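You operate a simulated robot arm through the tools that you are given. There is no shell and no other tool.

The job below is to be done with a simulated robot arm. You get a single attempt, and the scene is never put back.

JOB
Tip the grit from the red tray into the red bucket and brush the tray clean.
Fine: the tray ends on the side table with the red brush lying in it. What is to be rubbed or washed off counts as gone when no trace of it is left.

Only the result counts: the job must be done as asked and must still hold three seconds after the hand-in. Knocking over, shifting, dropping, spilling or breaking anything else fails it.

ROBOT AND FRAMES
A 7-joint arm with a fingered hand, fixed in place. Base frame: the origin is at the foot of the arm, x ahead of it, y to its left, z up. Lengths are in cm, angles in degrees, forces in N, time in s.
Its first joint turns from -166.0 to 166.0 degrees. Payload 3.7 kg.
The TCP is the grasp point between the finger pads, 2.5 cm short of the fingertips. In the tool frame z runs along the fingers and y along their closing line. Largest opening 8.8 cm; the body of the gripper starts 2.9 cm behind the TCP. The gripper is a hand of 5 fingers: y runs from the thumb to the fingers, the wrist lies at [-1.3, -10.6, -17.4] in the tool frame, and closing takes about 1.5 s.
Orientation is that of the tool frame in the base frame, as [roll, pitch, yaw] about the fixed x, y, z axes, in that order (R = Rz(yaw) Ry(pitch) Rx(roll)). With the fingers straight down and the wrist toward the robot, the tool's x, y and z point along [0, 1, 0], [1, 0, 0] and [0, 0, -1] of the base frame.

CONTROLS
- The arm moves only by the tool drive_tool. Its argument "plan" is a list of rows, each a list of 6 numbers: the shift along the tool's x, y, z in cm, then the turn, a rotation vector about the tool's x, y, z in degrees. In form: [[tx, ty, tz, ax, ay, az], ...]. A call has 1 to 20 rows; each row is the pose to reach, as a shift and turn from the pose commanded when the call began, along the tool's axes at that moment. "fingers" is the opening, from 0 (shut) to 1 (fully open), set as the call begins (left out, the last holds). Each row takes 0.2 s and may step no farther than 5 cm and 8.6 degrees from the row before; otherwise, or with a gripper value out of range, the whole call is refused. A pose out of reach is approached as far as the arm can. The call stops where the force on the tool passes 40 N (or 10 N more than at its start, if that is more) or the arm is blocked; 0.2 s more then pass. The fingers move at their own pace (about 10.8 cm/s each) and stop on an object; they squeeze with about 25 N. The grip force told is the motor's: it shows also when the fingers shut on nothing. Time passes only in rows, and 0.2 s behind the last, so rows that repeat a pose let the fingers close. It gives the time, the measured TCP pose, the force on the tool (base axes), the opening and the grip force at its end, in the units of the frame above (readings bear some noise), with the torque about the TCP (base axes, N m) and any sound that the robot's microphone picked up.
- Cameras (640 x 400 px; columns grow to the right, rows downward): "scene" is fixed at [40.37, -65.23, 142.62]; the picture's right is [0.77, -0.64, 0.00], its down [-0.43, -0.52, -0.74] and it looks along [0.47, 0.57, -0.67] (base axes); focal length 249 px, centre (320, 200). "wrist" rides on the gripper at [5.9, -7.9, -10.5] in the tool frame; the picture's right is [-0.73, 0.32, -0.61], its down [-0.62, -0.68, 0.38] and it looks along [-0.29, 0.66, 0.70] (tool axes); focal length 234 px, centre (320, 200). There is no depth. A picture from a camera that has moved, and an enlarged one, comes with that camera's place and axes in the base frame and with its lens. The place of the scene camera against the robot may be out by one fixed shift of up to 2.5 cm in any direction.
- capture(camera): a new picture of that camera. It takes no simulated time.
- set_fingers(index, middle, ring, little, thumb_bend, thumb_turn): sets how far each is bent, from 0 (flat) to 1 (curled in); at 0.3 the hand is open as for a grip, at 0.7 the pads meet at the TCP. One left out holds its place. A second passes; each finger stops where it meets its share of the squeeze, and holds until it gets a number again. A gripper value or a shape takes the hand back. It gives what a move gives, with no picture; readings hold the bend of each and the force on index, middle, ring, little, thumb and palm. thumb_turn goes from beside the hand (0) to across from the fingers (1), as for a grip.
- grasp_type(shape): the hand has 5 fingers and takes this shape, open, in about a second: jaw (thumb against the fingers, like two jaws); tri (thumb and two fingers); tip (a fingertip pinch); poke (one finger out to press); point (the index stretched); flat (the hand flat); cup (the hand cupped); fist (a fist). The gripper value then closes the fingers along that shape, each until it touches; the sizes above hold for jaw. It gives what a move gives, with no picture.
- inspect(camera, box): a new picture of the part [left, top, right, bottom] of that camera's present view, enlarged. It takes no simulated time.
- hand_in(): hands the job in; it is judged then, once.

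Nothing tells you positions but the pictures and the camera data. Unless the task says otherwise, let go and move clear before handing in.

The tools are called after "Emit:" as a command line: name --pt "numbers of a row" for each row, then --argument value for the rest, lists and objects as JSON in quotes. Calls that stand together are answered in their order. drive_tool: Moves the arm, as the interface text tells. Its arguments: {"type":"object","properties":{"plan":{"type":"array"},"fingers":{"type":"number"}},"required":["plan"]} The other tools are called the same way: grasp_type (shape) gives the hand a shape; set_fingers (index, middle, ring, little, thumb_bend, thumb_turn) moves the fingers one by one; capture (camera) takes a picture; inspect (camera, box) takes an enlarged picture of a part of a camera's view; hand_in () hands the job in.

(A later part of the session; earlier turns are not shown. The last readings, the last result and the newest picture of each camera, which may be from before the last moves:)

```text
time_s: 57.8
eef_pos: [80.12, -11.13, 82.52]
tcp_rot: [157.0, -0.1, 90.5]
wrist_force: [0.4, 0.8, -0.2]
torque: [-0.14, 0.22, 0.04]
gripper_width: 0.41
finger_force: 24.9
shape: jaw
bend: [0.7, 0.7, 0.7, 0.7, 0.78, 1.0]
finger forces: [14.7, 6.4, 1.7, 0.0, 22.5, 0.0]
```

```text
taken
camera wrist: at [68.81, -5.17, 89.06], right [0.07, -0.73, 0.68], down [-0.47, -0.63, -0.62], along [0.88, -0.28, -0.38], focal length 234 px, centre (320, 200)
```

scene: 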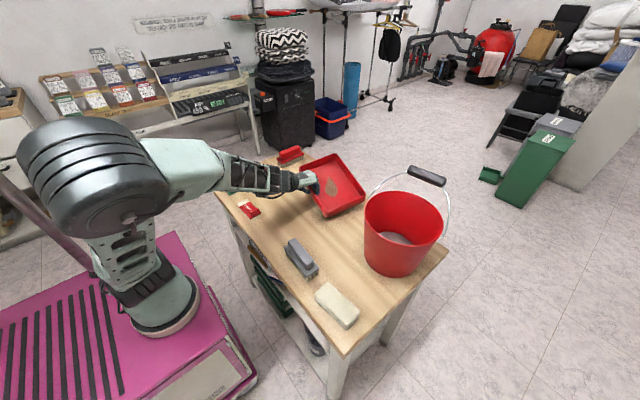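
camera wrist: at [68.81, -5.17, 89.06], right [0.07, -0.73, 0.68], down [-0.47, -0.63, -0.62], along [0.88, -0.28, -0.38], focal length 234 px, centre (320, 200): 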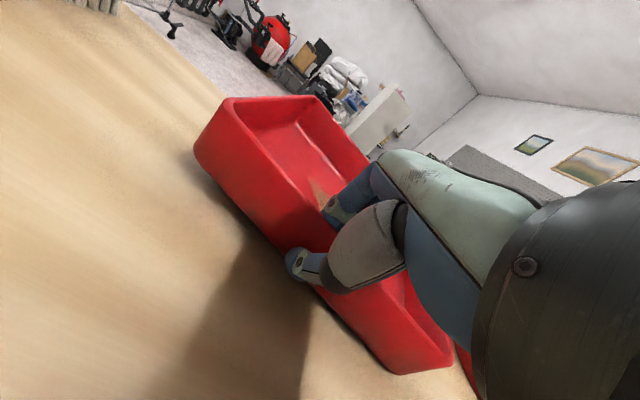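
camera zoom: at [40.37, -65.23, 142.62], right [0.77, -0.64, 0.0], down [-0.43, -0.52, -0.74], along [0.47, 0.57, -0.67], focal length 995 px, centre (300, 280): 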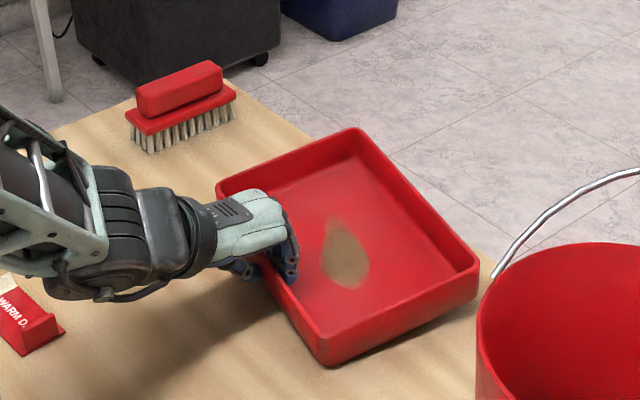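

The table is levelling the tray out. I'll go down another half centimetre and then open the hand gently.

Emit:
drive_tool --pt "0 -0.1 0.23 0 0 0" --pt "0 -0.2 0.46 0 0 0" --pt "0 -0.2 0.46 0 0 0"

Emit:
drive_tool --pt "0 0 0 0 0 0" --pt "0 0 0 0 0 0" --pt "0 0 0 0 0 0" --pt "0 0 0 0 0 0" --pt "0 0 0 0 0 0" --fingers 0.35

Emit:
inspect --camera "scene" --box '[265, 130, 385, 230]'

Emit:
capture --camera "wrist"

```text
time_s: 58.6
eef_pos: [80.19, -11.04, 81.97]
tcp_rot: [157.2, 0.1, 90.5]
wrist_force: [0.0, -0.8, 0.1]
torque: [-0.21, 0.17, 0.02]
gripper_width: 0.43
finger_force: 24.9
shape: jaw
bend: [0.7, 0.7, 0.7, 0.7, 0.78, 1.0]
finger forces: [14.7, 6.7, 1.8, 0.0, 22.7, 0.0]
```

```text
time_s: 59.8
eef_pos: [80.08, -11.06, 82.0]
tcp_rot: [157.0, -0.1, 90.5]
wrist_force: [-0.6, -0.3, -1.0]
torque: [0.0, 0.01, -0.01]
gripper_width: 3.06
finger_force: 0.0
shape: jaw
bend: [0.74, 0.51, 0.48, 0.46, 0.73, 1.0]
finger forces: [0.0, 0.0, 0.0, 0.0, 0.1, 0.0]
```

```text
4.00 times, centred on (325, 180) of scene
camera zoom: at [40.37, -65.23, 142.62], right [0.77, -0.64, 0.0], down [-0.43, -0.52, -0.74], along [0.47, 0.57, -0.67], focal length 995 px, centre (300, 280)
```

zoom: 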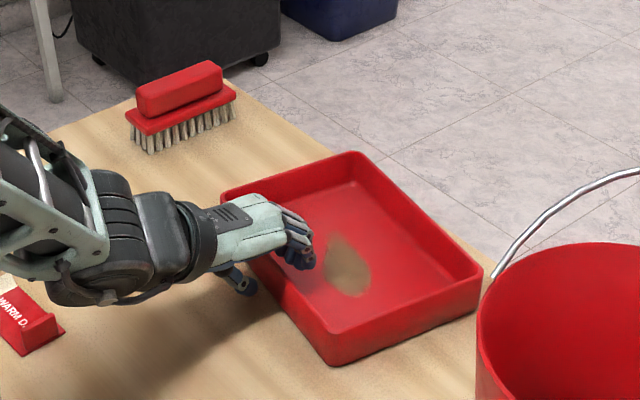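

```text
taken
camera wrist: at [68.79, -5.14, 88.56], right [0.07, -0.73, 0.68], down [-0.47, -0.63, -0.62], along [0.88, -0.28, -0.39], focal length 234 px, centre (320, 200)
```

wrist: 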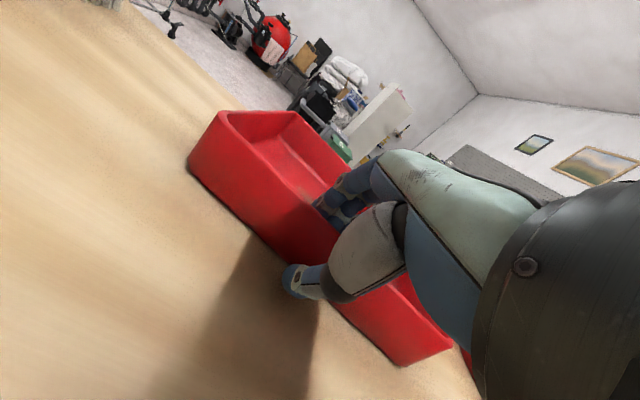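

The tray sits flat on the table again. I'm raising the hand straight up out of it.

Emit:
drive_tool --pt "0 0.39 -0.92 0 0 0" --pt "0 0.98 -2.3 0 0 0" --pt "0 1.95 -4.6 0 0 0" --pt "0 3.1 -7.4 3 0 0" --pt "0 4.3 -10.1 8 0 0" --pt "0 5.5 -12.9 14 0 0" --pt "0 6.6 -15.6 20 0 0" --pt "0 7.8 -18.4 23 0 0" --fingers 0.35

Emit:
capture --camera "wrist"

Emit:
capture --camera "scene"

```text
time_s: 61.6
eef_pos: [80.2, -11.15, 102.11]
tcp_rot: [-180.0, -0.1, 90.5]
wrist_force: [-0.2, -0.2, 1.0]
torque: [-0.01, 0.03, -0.02]
gripper_width: 3.06
finger_force: 0.1
shape: jaw
bend: [0.74, 0.51, 0.48, 0.46, 0.73, 1.0]
finger forces: [0.1, 0.0, 0.0, 0.1, 0.0, 0.0]
```

```text
taken
camera wrist: at [72.32, -5.27, 112.58], right [0.33, -0.72, 0.61], down [-0.68, -0.63, -0.38], along [0.66, -0.28, -0.7], focal length 234 px, centre (320, 200)
```

wrist: 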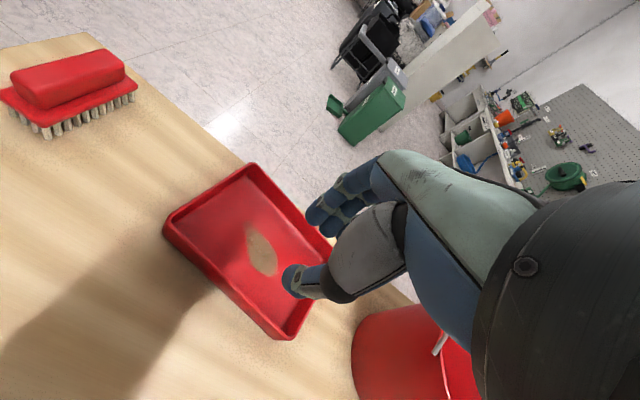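

```text
taken
```

scene: 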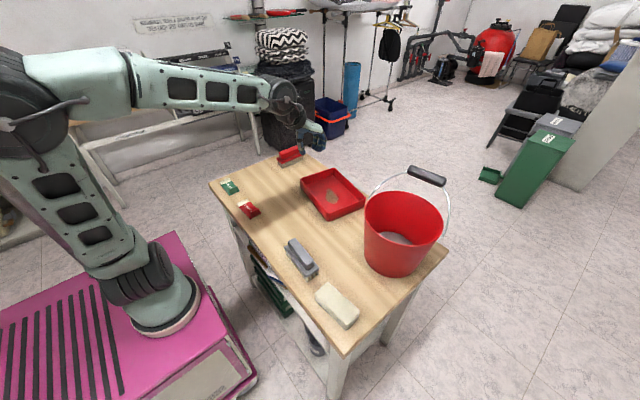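

The tray is down and clear. I'll measure its new pose and the residue patch.

Emit:
inspect --camera "wrist" --box '[150, 150, 350, 350]'

Emit:
inspect --camera "scene" --box '[285, 150, 385, 230]'

Emit:
inspect --camera "wrist" --box '[0, 30, 160, 150]'

```text
2.00 times, centred on (250, 250) of wrist
camera zoom: at [72.32, -5.27, 112.58], right [0.33, -0.72, 0.61], down [-0.68, -0.63, -0.38], along [0.66, -0.28, -0.7], focal length 468 px, centre (460, 100)
```

zoom: 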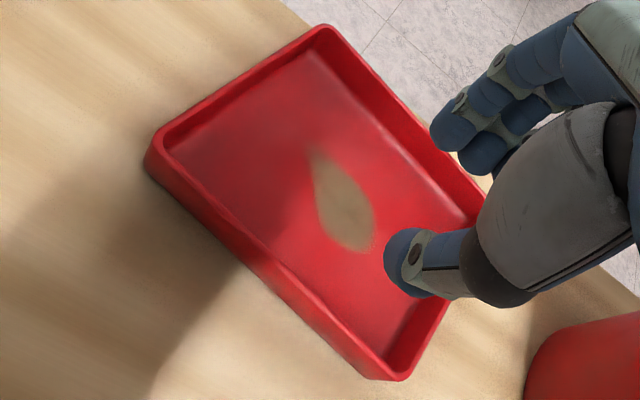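

```text
5.00 times, centred on (335, 190) of scene
camera zoom: at [40.37, -65.23, 142.62], right [0.77, -0.64, 0.0], down [-0.43, -0.52, -0.74], along [0.47, 0.57, -0.67], focal length 1244 px, centre (245, 250)
```

zoom: 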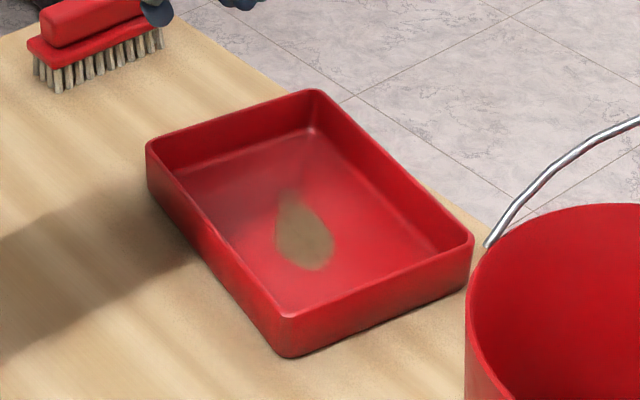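

```text
3.33 times, centred on (80, 90) of wrist
camera zoom: at [72.32, -5.27, 112.58], right [0.33, -0.72, 0.61], down [-0.68, -0.63, -0.38], along [0.66, -0.28, -0.7], focal length 781 px, centre (1120, 567)
```

zoom: 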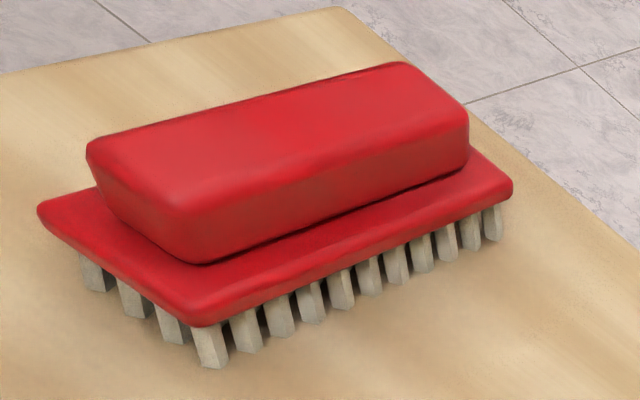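

The tray now sits yawed about −11°, centred near (88.7, −13.4), and the residue is a patch about 8×4 cm around (88, −14). The red brush handle is at about (90.7, 16.4) along x, with its top at z≈83.4. I'll move above it with the closing line across the handle.

Emit:
drive_tool --pt "2.5 0.95 0.6 0 0 -8.14" --pt "5.0 1.9 1.2 0 0 -16.3" --pt "7.5 2.9 1.9 0 0 -24.4" --pt "10.0 3.8 2.5 0 0 -32.5" --pt "12.5 4.8 3.2 0 0 -40.7" --pt "15.0 5.7 3.8 0 0 -48.8" --pt "17.5 6.7 4.5 0 0 -57.0" --pt "20.0 7.6 5.1 0 0 -65.1" --pt "22.5 8.6 5.7 0 0 -73.2" --pt "25.0 9.5 6.4 0 0 -81.4" --pt "27.45 10.5 7 0 0 -89.5" --pt "27.45 10.5 7 0 0 -89.5" --fingers 1

Emit:
capture --camera "wrist"

Emit:
capture --camera "scene"

```text
time_s: 64.2
eef_pos: [90.44, 16.57, 95.01]
tcp_rot: [180.0, -0.1, -179.9]
wrist_force: [-0.2, 0.1, 0.7]
torque: [0.02, 0.01, -0.02]
gripper_width: 8.73
finger_force: 0.0
shape: jaw
bend: [0.3, 0.3, 0.3, 0.3, 0.3, 0.98]
finger forces: [0.0, 0.0, 0.1, 0.1, 0.0, 0.1]
```

```text
taken
camera wrist: at [84.65, 8.92, 105.52], right [0.73, 0.32, 0.61], down [0.62, -0.68, -0.38], along [0.29, 0.66, -0.7], focal length 234 px, centre (320, 200)
```

wrist: 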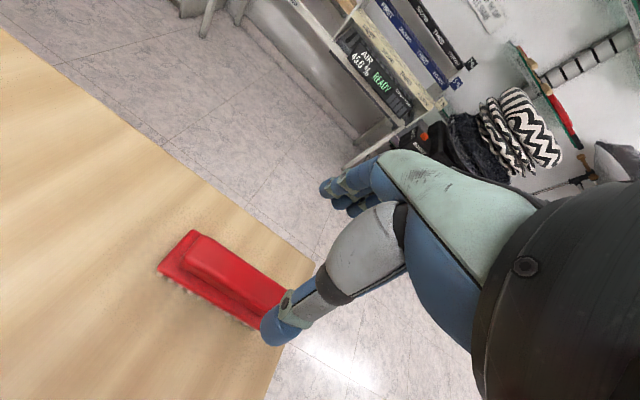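

```text
taken
```

scene: 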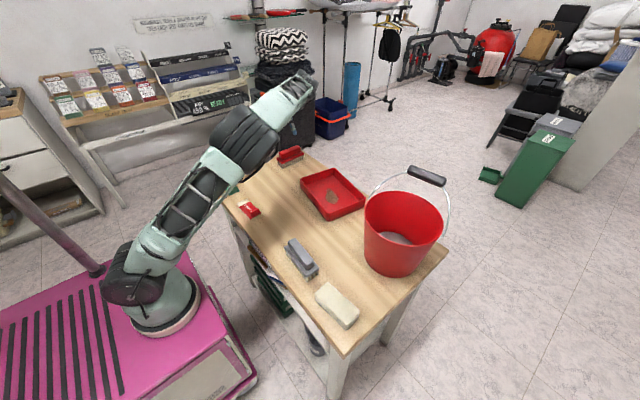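

I reached the hover above the brush. The arm looks fairly low across the table here, so I'll check its clearance before descending.

Emit:
inspect --camera "scene" --box '[90, 50, 390, 340]'

Emit:
inspect --camera "wrist" --box '[140, 210, 340, 360]'

```text
1.38 times, centred on (240, 195) of scene
camera zoom: at [40.37, -65.23, 142.62], right [0.77, -0.64, 0.0], down [-0.43, -0.52, -0.74], along [0.47, 0.57, -0.67], focal length 343 px, centre (430, 207)
```

zoom: 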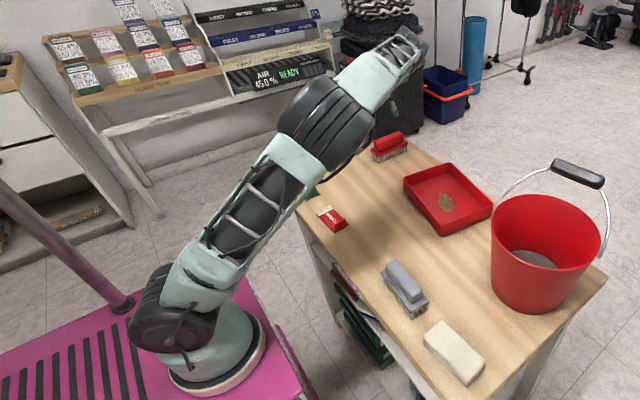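

```text
2.67 times, centred on (240, 285) of wrist
camera zoom: at [84.65, 8.92, 105.52], right [0.73, 0.32, 0.61], down [0.62, -0.68, -0.38], along [0.29, 0.66, -0.7], focal length 624 px, centre (533, -27)
```

zoom: 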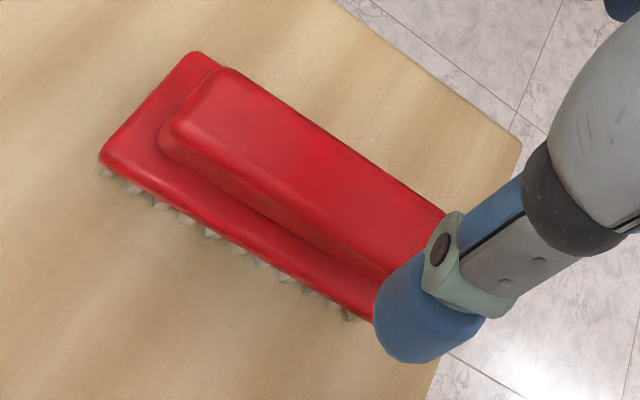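

The elbow is up, so there's good clearance. The handle centre is at about (90.4, 16.15). I'll narrow the opening, shift 0.4 cm and descend toward the handle.

Emit:
drive_tool --pt "0 -0.4 0 0 0 0" --pt "0 -0.4 2 0 0 0" --pt "0 -0.4 4 0 0 0" --pt "0 -0.4 6 0 0 0" --pt "0 -0.4 8 0 0 0" --pt "0 -0.4 9.5 0 0 0" --pt "0 -0.4 9.5 0 0 0" --fingers 0.65

Emit:
capture --camera "wrist"

Emit:
inspect --camera "scene" --box '[230, 90, 350, 190]'

```text
time_s: 65.8
eef_pos: [90.38, 16.12, 85.32]
tcp_rot: [179.9, 0.0, -180.0]
wrist_force: [-1.1, -0.5, 0.8]
torque: [-0.01, -0.01, -0.01]
gripper_width: 5.76
finger_force: 0.1
shape: jaw
bend: [0.28, 0.39, 0.35, 0.36, 0.61, 1.0]
finger forces: [0.0, 0.0, 0.0, 0.1, 0.0, 0.0]
```

```text
taken
camera wrist: at [84.62, 8.27, 95.91], right [0.73, 0.32, 0.61], down [0.62, -0.68, -0.38], along [0.29, 0.66, -0.7], focal length 234 px, centre (320, 200)
```

wrist: 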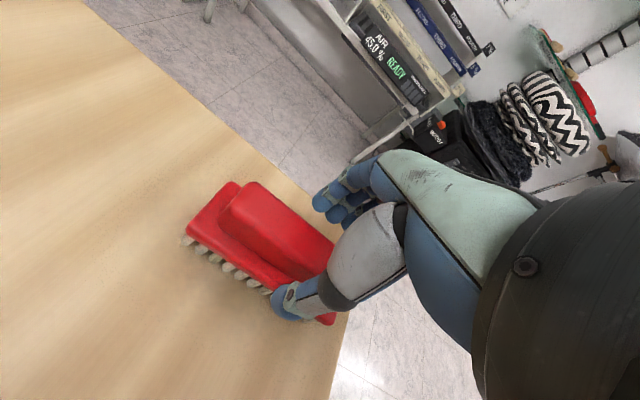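

```text
4.00 times, centred on (290, 140) of scene
camera zoom: at [40.37, -65.23, 142.62], right [0.77, -0.64, 0.0], down [-0.43, -0.52, -0.74], along [0.47, 0.57, -0.67], focal length 995 px, centre (440, 440)
```

zoom: 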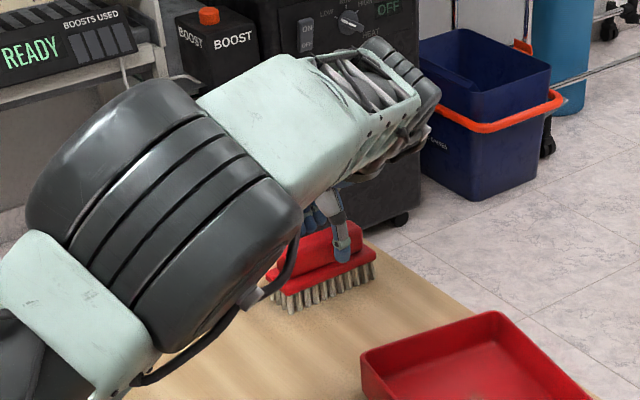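

The thumb and fingers straddle the handle near its middle. I'll lower another 1.3 cm with force checks.

Emit:
drive_tool --pt "0 0 0.5 0 0 0" --pt "0 0 1.0 0 0 0" --pt "0 0 1.3 0 0 0" --pt "0 0 1.3 0 0 0"

Emit:
drive_tool --pt "0 0 0 0 0 0" --pt "0 0 0 0 0 0" --pt "0 0 0 0 0 0" --pt "0 0 0 0 0 0" --pt "0 0 0 0 0 0" --pt "0 0 0 0 0 0" --pt "0 0 0 0 0 0" --pt "0 0 0 0 0 0" --fingers 0

Emit:
capture --camera "wrist"

Emit:
inspect --camera "scene" --box '[230, 90, 350, 190]'

```text
time_s: 66.8
eef_pos: [90.44, 16.26, 84.26]
tcp_rot: [180.0, -0.1, -180.0]
wrist_force: [0.3, 1.1, 0.5]
torque: [0.01, -0.02, 0.01]
gripper_width: 5.75
finger_force: 0.1
shape: jaw
bend: [0.28, 0.39, 0.35, 0.36, 0.61, 1.0]
finger forces: [0.0, 0.1, 0.0, 0.1, 0.1, 0.1]
```

```text
time_s: 68.6
eef_pos: [90.51, 16.12, 84.26]
tcp_rot: [180.0, 0.0, -179.9]
wrist_force: [0.9, 0.1, 2.0]
torque: [-0.02, 0.03, 0.04]
gripper_width: 2.49
finger_force: 25.4
shape: jaw
bend: [0.74, 0.58, 0.59, 0.71, 0.74, 1.0]
finger forces: [13.8, 5.0, 2.7, 1.3, 23.5, 0.1]
```

```text
taken
camera wrist: at [84.63, 8.28, 94.68], right [0.73, 0.32, 0.61], down [0.62, -0.68, -0.38], along [0.29, 0.66, -0.7], focal length 234 px, centre (320, 200)
```

wrist: 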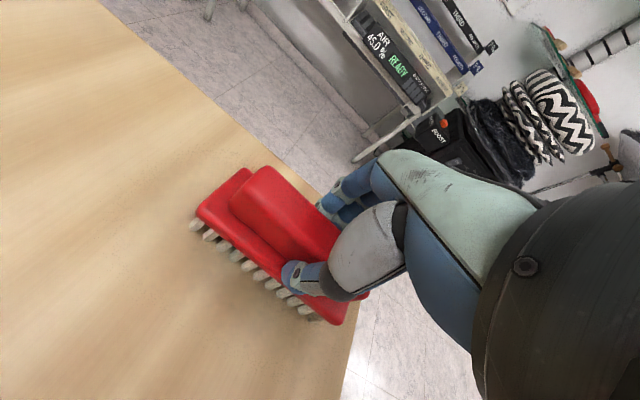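

```text
4.00 times, centred on (290, 140) of scene
camera zoom: at [40.37, -65.23, 142.62], right [0.77, -0.64, 0.0], down [-0.43, -0.52, -0.74], along [0.47, 0.57, -0.67], focal length 995 px, centre (440, 440)
```

zoom: 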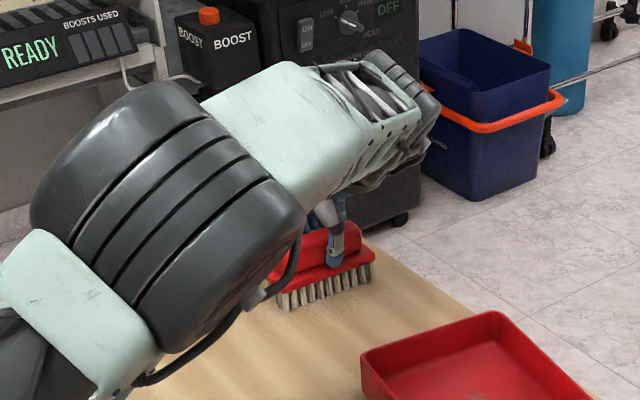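

The brush handle is gripped firmly, 2.5 cm wide. I'm lifting it a few cm to check the hold.

Emit:
drive_tool --pt "0 0 -1 0 0 0" --pt "0 0 -2.5 0 0 0" --pt "0 0 -4.5 0 0 0" --pt "0 0 -6.5 0 0 0" --pt "0 0 -9 0 0 0" --pt "0 0 -11 0 0 0" --pt "0 0 -11 0 0 0"

Emit:
capture --camera "wrist"

Emit:
inspect --camera "scene" --box '[230, 70, 350, 170]'

```text
time_s: 70.2
eef_pos: [90.31, 16.07, 95.06]
tcp_rot: [179.9, -0.2, -180.0]
wrist_force: [0.2, 0.2, -0.7]
torque: [0.01, -0.02, 0.0]
gripper_width: 2.46
finger_force: 25.0
shape: jaw
bend: [0.73, 0.58, 0.6, 0.71, 0.74, 1.0]
finger forces: [13.7, 4.8, 2.6, 0.7, 22.3, 0.0]
```

```text
taken
camera wrist: at [84.62, 8.18, 105.57], right [0.73, 0.32, 0.61], down [0.62, -0.68, -0.38], along [0.29, 0.66, -0.7], focal length 234 px, centre (320, 200)
```

wrist: 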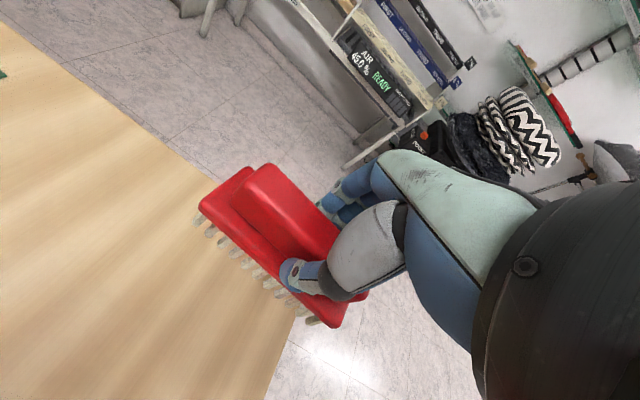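

```text
4.00 times, centred on (290, 120) of scene
camera zoom: at [40.37, -65.23, 142.62], right [0.77, -0.64, 0.0], down [-0.43, -0.52, -0.74], along [0.47, 0.57, -0.67], focal length 995 px, centre (440, 520)
```

zoom: 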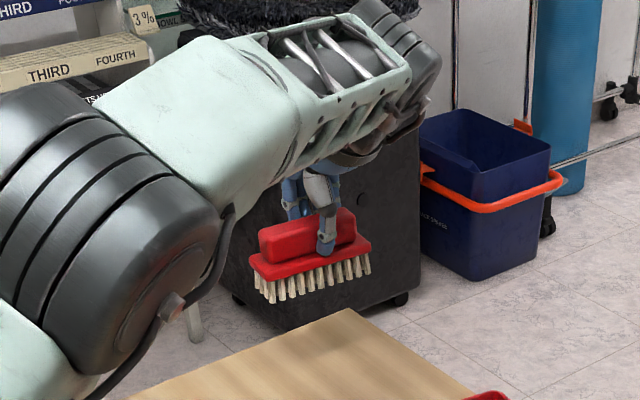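

The brush is held level and square. I'll carry it over the tray and turn it so its long side runs along the tray's length, giving room to sweep across the smear.

Emit:
drive_tool --pt "0.1 -2.5 -1 0 0 8.42" --pt "0.3 -5.0 -2 0 0 16.84" --pt "0.5 -7.5 -2 0 0 25.3" --pt "0.6 -9.9 -2 0 0 33.7" --pt "0.8 -12.4 -2 0 0 42.1" --pt "1.0 -14.9 -2 0 0 50.5" --pt "1.1 -17.3 -2 0 0 58.9" --pt "1.3 -19.8 -2 0 0 67.4" --pt "1.4 -22.3 -2 0 0 75.8" --pt "1.6 -24.8 -2 0 0 84.2" --pt "1.8 -27.2 -2 0 0 92.6" --pt "1.9 -29.7 -2 0 0 101" --pt "1.9 -29.7 -2 0 0 101"

Emit:
capture --camera "wrist"

Emit:
capture --camera "scene"

Emit:
inspect --camera "scene" --box '[270, 110, 390, 220]'

```text
time_s: 73.0
eef_pos: [88.58, -13.81, 96.96]
tcp_rot: [-179.9, 0.0, 79.1]
wrist_force: [-0.7, 0.1, -0.1]
torque: [-0.04, -0.01, -0.01]
gripper_width: 2.45
finger_force: 25.1
shape: jaw
bend: [0.73, 0.58, 0.6, 0.71, 0.74, 0.99]
finger forces: [13.9, 4.8, 2.6, 0.7, 22.0, 0.0]
```

```text
taken
camera wrist: at [82.05, -6.42, 107.47], right [0.18, -0.77, 0.61], down [-0.79, -0.48, -0.38], along [0.59, -0.41, -0.7], focal length 234 px, centre (320, 200)
```

wrist: 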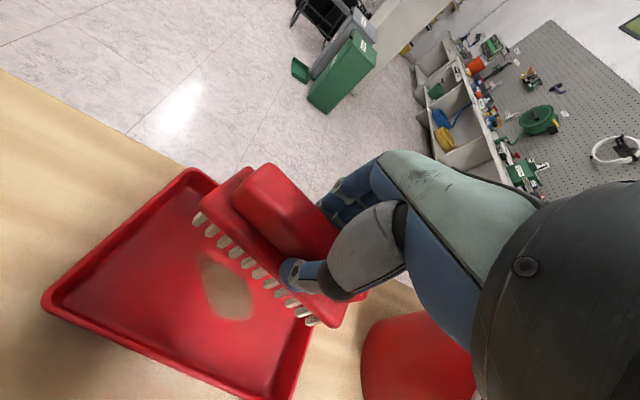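

```text
taken
```

scene: 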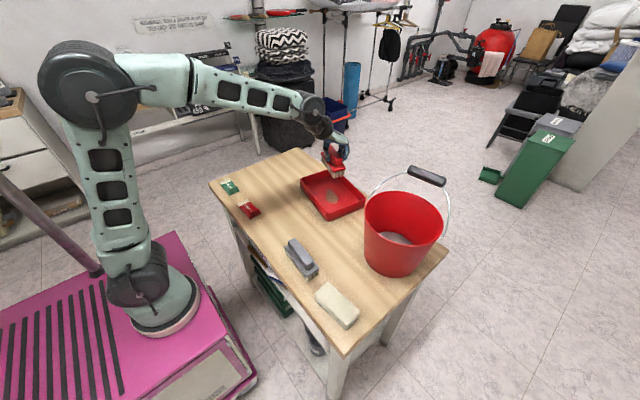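

```text
3.64 times, centred on (330, 165) of scene
camera zoom: at [40.37, -65.23, 142.62], right [0.77, -0.64, 0.0], down [-0.43, -0.52, -0.74], along [0.47, 0.57, -0.67], focal length 904 px, centre (284, 327)
```

zoom: 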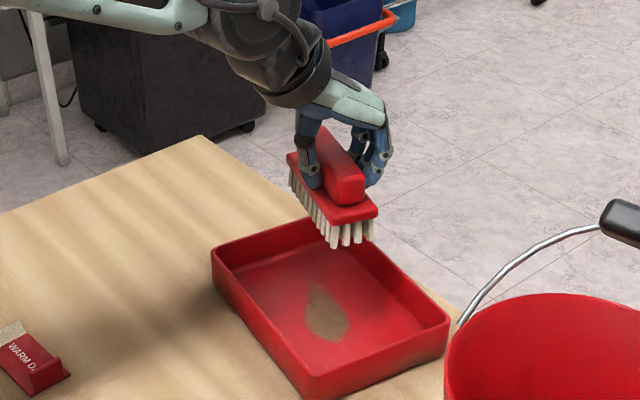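

The brush is aligned above the smear. I'm descending into the tray, then finding contact slowly.

Emit:
drive_tool --pt "0 0 2.5 0 0 0" --pt "0 0 5 0 0 0" --pt "0 0 7.5 0 0 0" --pt "0 0 9.5 0 0 0" --pt "0 0 10.5 0 0 0" --pt "0 0 11.0 0 0 0" --pt "0 0 11.5 0 0 0" --pt "0 0 11.5 0 0 0"

Emit:
inspect --camera "scene" --box '[270, 110, 390, 220]'

Emit:
capture --camera "wrist"

```text
time_s: 74.8
eef_pos: [88.66, -13.64, 85.66]
tcp_rot: [-179.9, -0.2, 78.9]
wrist_force: [0.0, 0.4, -0.7]
torque: [-0.02, 0.01, -0.03]
gripper_width: 2.43
finger_force: 24.8
shape: jaw
bend: [0.73, 0.58, 0.6, 0.71, 0.75, 0.99]
finger forces: [13.9, 4.8, 2.7, 0.5, 22.1, 0.0]
```

```text
3.64 times, centred on (330, 165) of scene
camera zoom: at [40.37, -65.23, 142.62], right [0.77, -0.64, 0.0], down [-0.43, -0.52, -0.74], along [0.47, 0.57, -0.67], focal length 904 px, centre (284, 327)
```

zoom: 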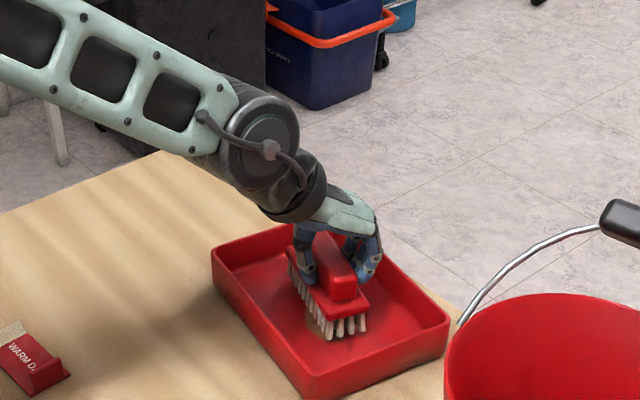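

```text
taken
camera wrist: at [82.09, -6.31, 96.17], right [0.18, -0.77, 0.61], down [-0.79, -0.48, -0.38], along [0.59, -0.41, -0.7], focal length 234 px, centre (320, 200)
```

wrist: 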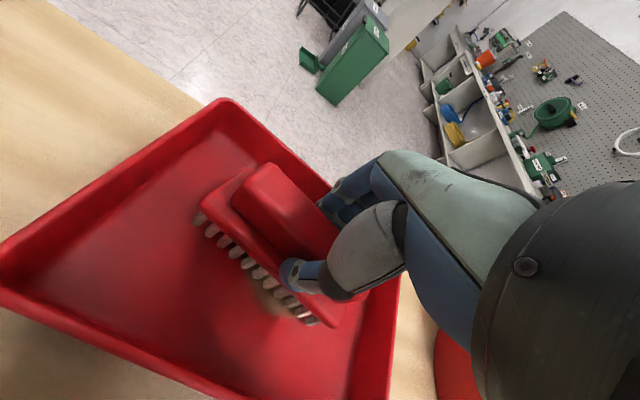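

The brush is inside the tray just above the floor. I'm creeping down until the bristles touch.

Emit:
drive_tool --pt "0 0 0.2 0 0 0" --pt "0 0 0.4 0 0 0" --pt "0 0 0.6 0 0 0" --pt "0 0 0.8 0 0 0"

```text
time_s: 75.8
eef_pos: [88.61, -13.65, 84.7]
tcp_rot: [-180.0, -0.1, 78.9]
wrist_force: [-0.3, -1.2, 1.5]
torque: [0.03, -0.04, -0.03]
gripper_width: 2.45
finger_force: 24.9
shape: jaw
bend: [0.73, 0.58, 0.61, 0.71, 0.74, 0.99]
finger forces: [15.7, 4.8, 2.6, 0.6, 22.2, 0.0]
```

Light contact now, about 2 N. I'll press a touch more and check.

Emit:
drive_tool --pt "0 0 0.1 0 0 0" --pt "0 0 0.2 0 0 0" --pt "0 0 0.2 0 0 0"

```text
time_s: 76.6
eef_pos: [88.64, -13.8, 84.72]
tcp_rot: [179.9, -0.1, 79.0]
wrist_force: [-1.3, 0.4, 21.1]
torque: [0.14, -0.03, -0.01]
gripper_width: 2.47
finger_force: 25.0
shape: jaw
bend: [0.73, 0.58, 0.61, 0.71, 0.74, 0.99]
finger forces: [24.7, 4.7, 2.7, 0.3, 30.9, 0.0]
```

That's 21 N and stiff, so I'm backing off a little before sweeping.

Emit:
drive_tool --pt "0 0 -0.13 0 0 0" --pt "0 0 -0.13 0 0 0"

```text
time_s: 77.2
eef_pos: [88.59, -13.69, 84.77]
tcp_rot: [-180.0, -0.2, 78.9]
wrist_force: [3.7, -0.4, 14.9]
torque: [0.03, -0.33, 0.07]
gripper_width: 2.44
finger_force: 25.4
shape: jaw
bend: [0.73, 0.58, 0.61, 0.71, 0.75, 0.99]
finger forces: [26.0, 5.9, 3.3, 0.7, 23.1, 0.1]
```

Contact is good. I'm sweeping the brush across the smear in strokes of about ±3 cm.

Emit:
drive_tool --pt "0 1 -0.05 0 0 0" --pt "0 2 -0.05 0 0 0" --pt "0 3 -0.05 0 0 0" --pt "0 1.5 -0.05 0 0 0" --pt "0 0 -0.05 0 0 0" --pt "0 -1.5 -0.05 0 0 0" --pt "0 -3 -0.05 0 0 0" --pt "0 -1.5 -0.05 0 0 0" --pt "0 0 -0.05 0 0 0" --pt "0 1.5 -0.05 0 0 0" --pt "0 3 -0.05 0 0 0" --pt "0 1.5 -0.05 0 0 0" --pt "0 0 -0.05 0 0 0" --pt "0 -1.5 -0.05 0 0 0" --pt "0 -3 -0.05 0 0 0" --pt "0 -3 -0.05 0 0 0"

Emit:
capture --camera "wrist"

Emit:
inspect --camera "scene" --box '[270, 110, 390, 220]'

```text
time_s: 80.6
eef_pos: [85.64, -13.08, 84.85]
tcp_rot: [-179.9, -0.1, 79.0]
wrist_force: [-0.1, -0.1, -0.3]
torque: [0.03, 0.02, -0.01]
gripper_width: 2.45
finger_force: 25.0
shape: jaw
bend: [0.73, 0.58, 0.61, 0.71, 0.75, 0.99]
finger forces: [13.7, 5.4, 2.9, 0.3, 22.1, 0.1]
```

```text
taken
camera wrist: at [78.99, -5.62, 95.38], right [0.18, -0.77, 0.61], down [-0.79, -0.48, -0.38], along [0.59, -0.41, -0.7], focal length 234 px, centre (320, 200)
```

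wrist: 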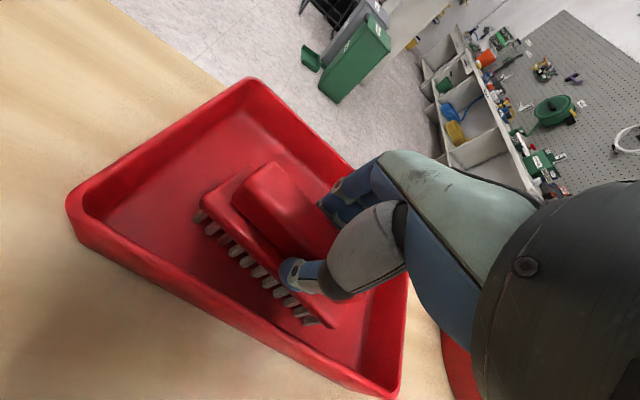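

```text
3.64 times, centred on (330, 165) of scene
camera zoom: at [40.37, -65.23, 142.62], right [0.77, -0.64, 0.0], down [-0.43, -0.52, -0.74], along [0.47, 0.57, -0.67], focal length 904 px, centre (284, 327)
```

zoom: 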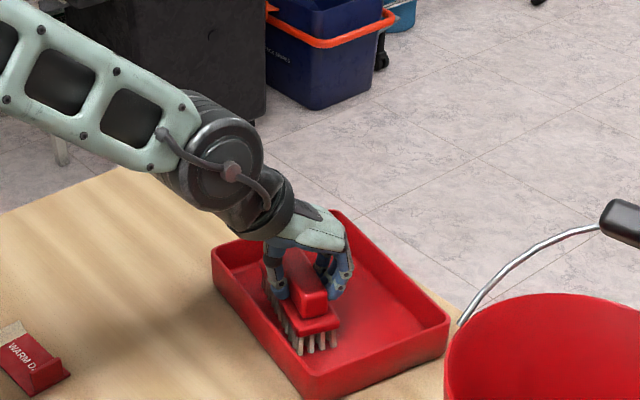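

The smear is no longer visible beside the brush. I'll lift the brush to inspect the tray floor.

Emit:
drive_tool --pt "0 0 -2.5 0 0 0" --pt "0 0 -5 0 0 0" --pt "0 0 -8 0 0 0" --pt "0 0 -11 0 0 0" --pt "0 -2 -14 0 0 0" --pt "0 -5 -16 0 0 0" --pt "0 -8 -17 0 0 0"

Emit:
capture --camera "wrist"

Emit:
inspect --camera "scene" --box '[285, 150, 385, 230]'

```text
time_s: 82.2
eef_pos: [77.38, -11.38, 102.04]
tcp_rot: [-179.9, 0.0, 79.0]
wrist_force: [0.1, 0.2, -1.4]
torque: [0.01, 0.01, -0.01]
gripper_width: 2.42
finger_force: 24.2
shape: jaw
bend: [0.73, 0.58, 0.61, 0.71, 0.75, 0.99]
finger forces: [13.8, 5.3, 2.8, 0.4, 22.0, 0.0]
```

```text
taken
camera wrist: at [70.84, -4.08, 112.49], right [0.18, -0.77, 0.61], down [-0.79, -0.48, -0.38], along [0.59, -0.41, -0.7], focal length 234 px, centre (320, 200)
```

wrist: 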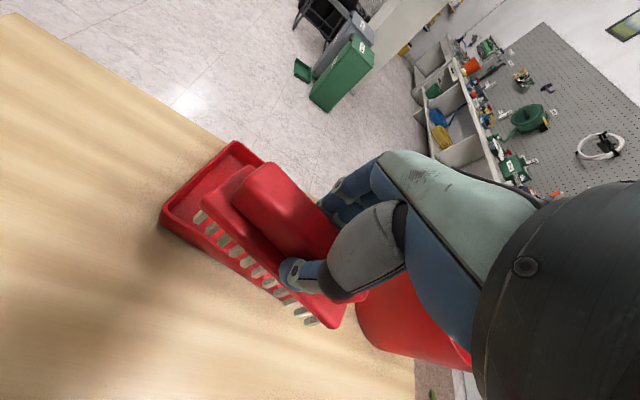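

```text
5.00 times, centred on (335, 190) of scene
camera zoom: at [40.37, -65.23, 142.62], right [0.77, -0.64, 0.0], down [-0.43, -0.52, -0.74], along [0.47, 0.57, -0.67], focal length 1244 px, centre (245, 250)
```

zoom: 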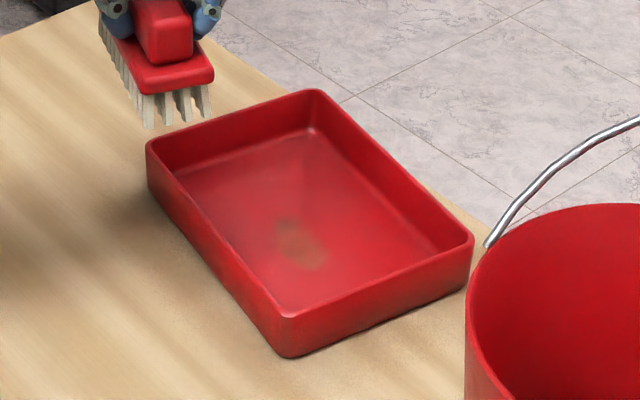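

The smear has faded but a faint trace remains on its near side. I'm going back for more strokes with steadier pressure.

Emit:
drive_tool --pt "-0.3 3.5 1 0 0 0" --pt "-0.7 7 3 0 0 0" --pt "-1.06 10.3 5 0 0 0" --pt "-1.06 10.8 8 0 0 0" --pt "-1.06 10.8 11 0 0 0" --pt "-1.06 10.8 14 0 0 0" --pt "-1.06 10.8 16.2 0 0 0" --pt "-1.06 10.8 17.0 0 0 0" --pt "-1.06 10.8 17.2 0 0 0" --pt "-1.06 10.8 17.3 0 0 0"

```text
time_s: 84.4
eef_pos: [88.2, -14.68, 84.74]
tcp_rot: [179.6, -0.1, 79.0]
wrist_force: [-4.5, -1.3, 27.3]
torque: [0.16, 0.23, 0.0]
gripper_width: 2.46
finger_force: 24.9
shape: jaw
bend: [0.74, 0.59, 0.62, 0.71, 0.75, 0.99]
finger forces: [23.2, 4.5, 2.8, 0.1, 39.1, 0.0]
```

There's good contact now, about 27 N. I'll ease off slightly and stroke repeatedly, lowering gently as I go to keep pressure.

Emit:
drive_tool --pt "0 0.8 -0.06 0 0 0" --pt "0 1.6 -0.06 0 0 0" --pt "0 2.6 -0.06 0 0 0" --pt "0 1.5 -0.04 0 0 0" --pt "0 0.5 -0.04 0 0 0" --pt "0 -0.5 -0.04 0 0 0" --pt "0 -1.5 -0.03 0 0 0" --pt "0 -2.5 -0.03 0 0 0" --pt "0 -1.5 -0.02 0 0 0" --pt "0 -0.5 -0.02 0 0 0" --pt "0 0.5 -0.02 0 0 0" --pt "0 1.5 -0.01 0 0 0" --pt "0 2.6 -0.01 0 0 0" --pt "0 1.5 0.0 0 0 0" --pt "0 0.5 0.0 0 0 0" --pt "0 -0.5 0.0 0 0 0" --pt "0 -1.5 0.01 0 0 0" --pt "0 -2.5 0.01 0 0 0" --pt "0 -1.5 0.02 0 0 0" --pt "0 0 0.02 0 0 0"

Emit:
inspect --camera "scene" --box '[285, 150, 385, 230]'

```text
time_s: 86.0
eef_pos: [87.17, -14.3, 84.77]
tcp_rot: [179.5, -0.1, 79.0]
wrist_force: [0.5, 1.0, 8.4]
torque: [0.02, -0.21, 0.0]
gripper_width: 2.51
finger_force: 25.2
shape: jaw
bend: [0.74, 0.58, 0.62, 0.71, 0.76, 0.98]
finger forces: [24.1, 5.5, 2.9, 0.0, 25.2, 0.1]
stopped in row 8: the force on the tool passed its limit at 40 N (the readings are from after the stop); the commanded pose is now the measured one
```

```text
5.00 times, centred on (335, 190) of scene
camera zoom: at [40.37, -65.23, 142.62], right [0.77, -0.64, 0.0], down [-0.43, -0.52, -0.74], along [0.47, 0.57, -0.67], focal length 1244 px, centre (245, 250)
```

zoom: 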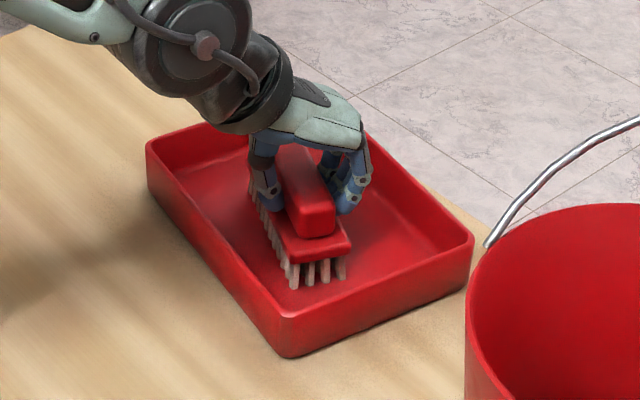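

It hit the force limit mid-stroke. I'm now at a moderate 8 N and will keep stroking at this constant height.

Emit:
drive_tool --pt "0 -0.8 0 0 0 0" --pt "0 -1.6 0 0 0 0" --pt "0 -0.8 0 0 0 0" --pt "0 0 0 0 0 0" --pt "0 0.8 0 0 0 0" --pt "0 1.6 0 0 0 0" --pt "0 2.4 0 0 0 0" --pt "0 3.2 0 0 0 0" --pt "0 2.4 0 0 0 0" --pt "0 1.6 0 0 0 0" --pt "0 0.8 0 0 0 0" --pt "0 0 0 0 0 0" --pt "0 -0.8 0 0 0 0" --pt "0 -1.6 0 0 0 0" --pt "0 -0.8 0 0 0 0" --pt "0 0 0 0 0 0" --pt "0 0.8 0 0 0 0" --pt "0 1.6 0 0 0 0"

Emit:
inspect --camera "scene" --box '[285, 150, 385, 230]'

```text
time_s: 89.8
eef_pos: [88.62, -14.81, 84.72]
tcp_rot: [179.7, 0.1, 78.9]
wrist_force: [-4.5, 1.1, 17.6]
torque: [0.12, 0.15, 0.01]
gripper_width: 2.58
finger_force: 24.7
shape: jaw
bend: [0.74, 0.6, 0.65, 0.71, 0.76, 0.98]
finger forces: [20.3, 4.2, 2.5, 0.1, 35.8, 0.1]
```

```text
5.00 times, centred on (335, 190) of scene
camera zoom: at [40.37, -65.23, 142.62], right [0.77, -0.64, 0.0], down [-0.43, -0.52, -0.74], along [0.47, 0.57, -0.67], focal length 1244 px, centre (245, 250)
```

zoom: 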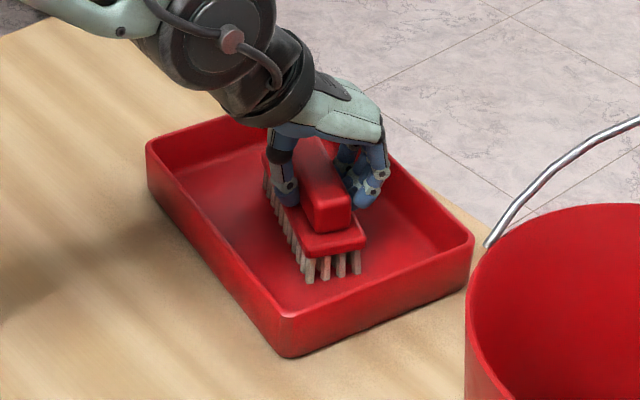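

Contact held all the way through. A second set of strokes, shifted along the tray, and then I'll lift and look.

Emit:
drive_tool --pt "-0.8 0 0.0 0 0 0" --pt "-1.5 -0.8 0.0 0 0 0" --pt "-1.5 -1.6 0.0 0 0 0" --pt "-1.5 -2.4 0.0 0 0 0" --pt "-1.5 -3.2 0.0 0 0 0" --pt "-1.5 -2.4 0.0 0 0 0" --pt "-1.5 -1.6 0.0 0 0 0" --pt "-1.5 -0.8 0.0 0 0 0" --pt "-1.5 0 0.0 0 0 0" --pt "-0.8 0.8 0.0 0 0 0" --pt "0 0 0 0 0 0" --pt "0.8 -0.8 0 0 0 0" --pt "1.2 -1.6 0 0 0 0" --pt "1.2 -2.4 0 0 0 0" --pt "1.2 -1.6 0 0 0 0" --pt "1.2 -0.8 0 0 0 0" --pt "0.6 0 0 0 0 0"

Emit:
drive_tool --pt "0 0 -2.5 0 0 0" --pt "0 0 -5 0 0 0" --pt "0 0 -8 0 0 0" --pt "0 0 -11 0 0 0" --pt "0 -3 -14 0 0 0" --pt "0 -7 -16 0 0 0" --pt "0 -11 -17 0 0 0"

Emit:
inspect --camera "scene" --box '[285, 150, 385, 230]'

Emit:
capture --camera "wrist"

```text
time_s: 93.0
eef_pos: [87.1, -13.26, 84.83]
tcp_rot: [179.5, 0.0, 79.1]
wrist_force: [-2.5, 1.1, 11.3]
torque: [0.09, 0.08, -0.02]
gripper_width: 2.56
finger_force: 24.8
shape: jaw
bend: [0.74, 0.59, 0.65, 0.71, 0.76, 0.98]
finger forces: [22.0, 4.6, 2.9, 0.0, 31.5, 0.1]
stopped in row 16: the force on the tool passed its limit at 43 N (the readings are from after the stop); the commanded pose is now the measured one
```

```text
time_s: 94.6
eef_pos: [76.44, -10.66, 100.95]
tcp_rot: [179.8, -0.1, 79.1]
wrist_force: [0.4, 1.0, -1.3]
torque: [-0.04, -0.01, 0.01]
gripper_width: 2.5
finger_force: 25.2
shape: jaw
bend: [0.73, 0.59, 0.64, 0.71, 0.76, 0.98]
finger forces: [14.7, 5.0, 3.3, 0.0, 23.6, 0.0]
```

```text
5.00 times, centred on (335, 190) of scene
camera zoom: at [40.37, -65.23, 142.62], right [0.77, -0.64, 0.0], down [-0.43, -0.52, -0.74], along [0.47, 0.57, -0.67], focal length 1244 px, centre (245, 250)
```

zoom: 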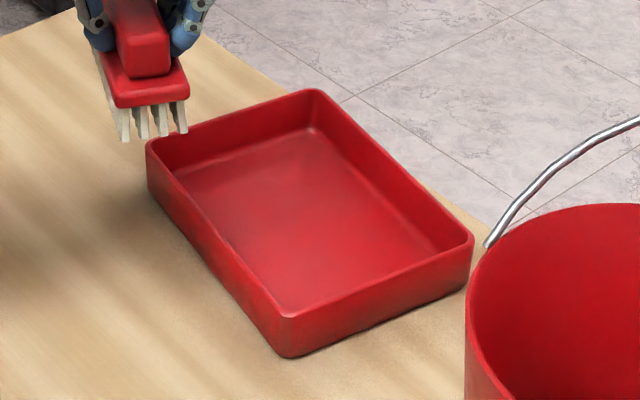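

```text
taken
camera wrist: at [69.92, -3.41, 111.4], right [0.18, -0.77, 0.61], down [-0.79, -0.48, -0.39], along [0.59, -0.41, -0.69], focal length 234 px, centre (320, 200)
```

wrist: 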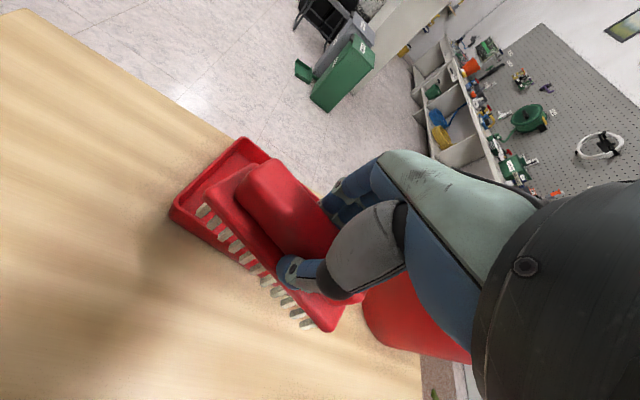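

The floor looks clean now. I'll check it at higher zoom for any faint trace.

Emit:
inspect --camera "scene" --box '[305, 165, 375, 215]'

Emit:
inspect --camera "scene" --box '[318, 178, 358, 206]'

```text
8.00 times, centred on (340, 190) of scene
camera zoom: at [40.37, -65.23, 142.62], right [0.77, -0.64, 0.0], down [-0.43, -0.52, -0.74], along [0.47, 0.57, -0.67], focal length 1990 px, centre (160, 280)
```

zoom: 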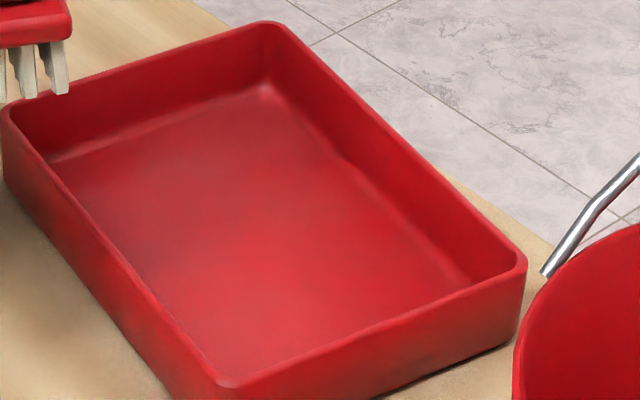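

```text
14.29 times, centred on (338, 192) of scene
camera zoom: at [40.37, -65.23, 142.62], right [0.77, -0.64, 0.0], down [-0.43, -0.52, -0.74], along [0.47, 0.57, -0.67], focal length 3553 px, centre (63, 314)
```

zoom: 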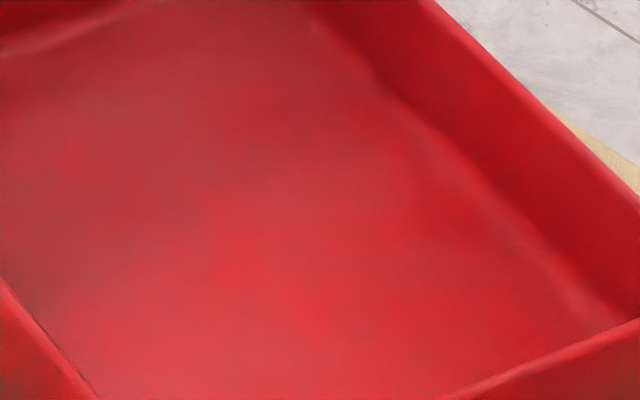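

It looks clean from the scene camera. I'll check it with the wrist camera too, from the hover pose where I first saw the smear.

Emit:
drive_tool --pt "-0.2 4 0 0 0 0" --pt "-0.4 8 1 0 0 0" --pt "-0.6 11.5 3 0 0 0" --pt "-0.74 12.45 4 0 0 0" --pt "-0.74 12.45 4 0 0 0"

Emit:
inspect --camera "wrist" --box '[30, 150, 380, 400]'

Emit:
inspect --camera "scene" --box '[285, 130, 385, 230]'

```text
time_s: 95.8
eef_pos: [88.51, -13.98, 97.41]
tcp_rot: [179.7, 0.0, 79.0]
wrist_force: [0.4, -0.5, -1.6]
torque: [-0.01, -0.01, -0.03]
gripper_width: 2.47
finger_force: 25.5
shape: jaw
bend: [0.73, 0.59, 0.64, 0.71, 0.76, 0.98]
finger forces: [14.9, 5.1, 3.3, 0.0, 23.7, 0.0]
```

```text
1.60 times, centred on (205, 275) of wrist
camera zoom: at [81.87, -6.61, 107.8], right [0.18, -0.77, 0.61], down [-0.79, -0.48, -0.39], along [0.59, -0.41, -0.69], focal length 375 px, centre (504, 80)
```

zoom: 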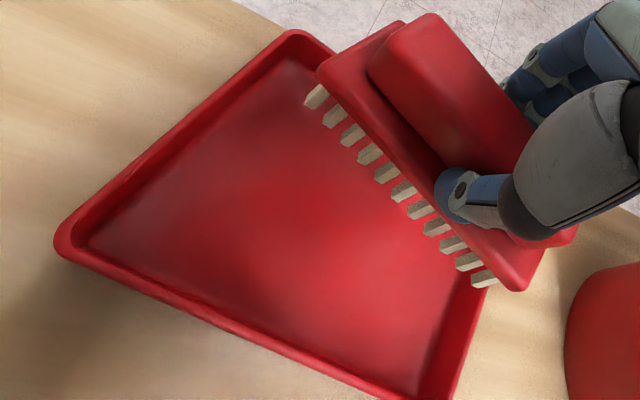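

```text
4.00 times, centred on (335, 180) of scene
camera zoom: at [40.37, -65.23, 142.62], right [0.77, -0.64, 0.0], down [-0.43, -0.52, -0.74], along [0.47, 0.57, -0.67], focal length 995 px, centre (260, 280)
```

zoom: 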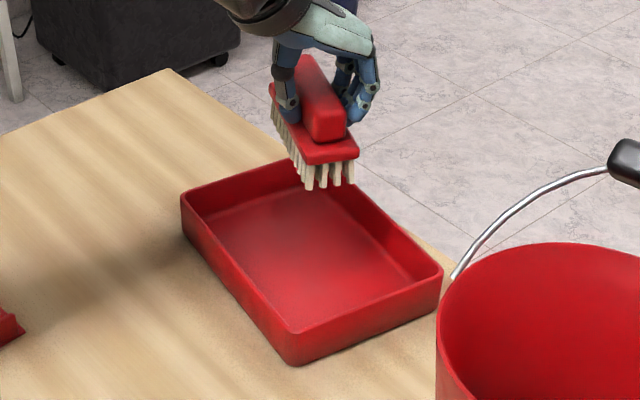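

The wrist view shows a clean red floor. I'll lower the brush again, do a few light finishing strokes over the same area, and leave it in the tray.

Emit:
drive_tool --pt "0 0 3 0 0 0" --pt "0 0 6 0 0 0" --pt "0 0 9 0 0 0" --pt "0 0 11 0 0 0" --pt "0 0 12 0 0 0" --pt "0 0 12.3 0 0 0" --pt "0 0 12.5 0 0 0" --pt "0 0 12.5 0 0 0"

```text
time_s: 97.6
eef_pos: [88.47, -14.28, 85.02]
tcp_rot: [179.7, -0.2, 79.1]
wrist_force: [0.4, 0.4, -1.5]
torque: [-0.01, -0.01, 0.0]
gripper_width: 2.5
finger_force: 24.9
shape: jaw
bend: [0.73, 0.59, 0.64, 0.71, 0.76, 0.98]
finger forces: [14.7, 5.0, 3.3, 0.0, 23.5, 0.0]
```

Emit:
drive_tool --pt "0 0 0.1 0 0 0" --pt "0 0 0.18 0 0 0" --pt "0 0 0.24 0 0 0"

```text
time_s: 98.4
eef_pos: [88.52, -14.12, 84.77]
tcp_rot: [179.8, -0.1, 79.1]
wrist_force: [-0.6, -0.2, 0.0]
torque: [0.03, -0.02, 0.04]
gripper_width: 2.49
finger_force: 25.0
shape: jaw
bend: [0.73, 0.59, 0.64, 0.71, 0.76, 0.98]
finger forces: [15.8, 5.0, 3.3, 0.0, 23.4, 0.0]
```

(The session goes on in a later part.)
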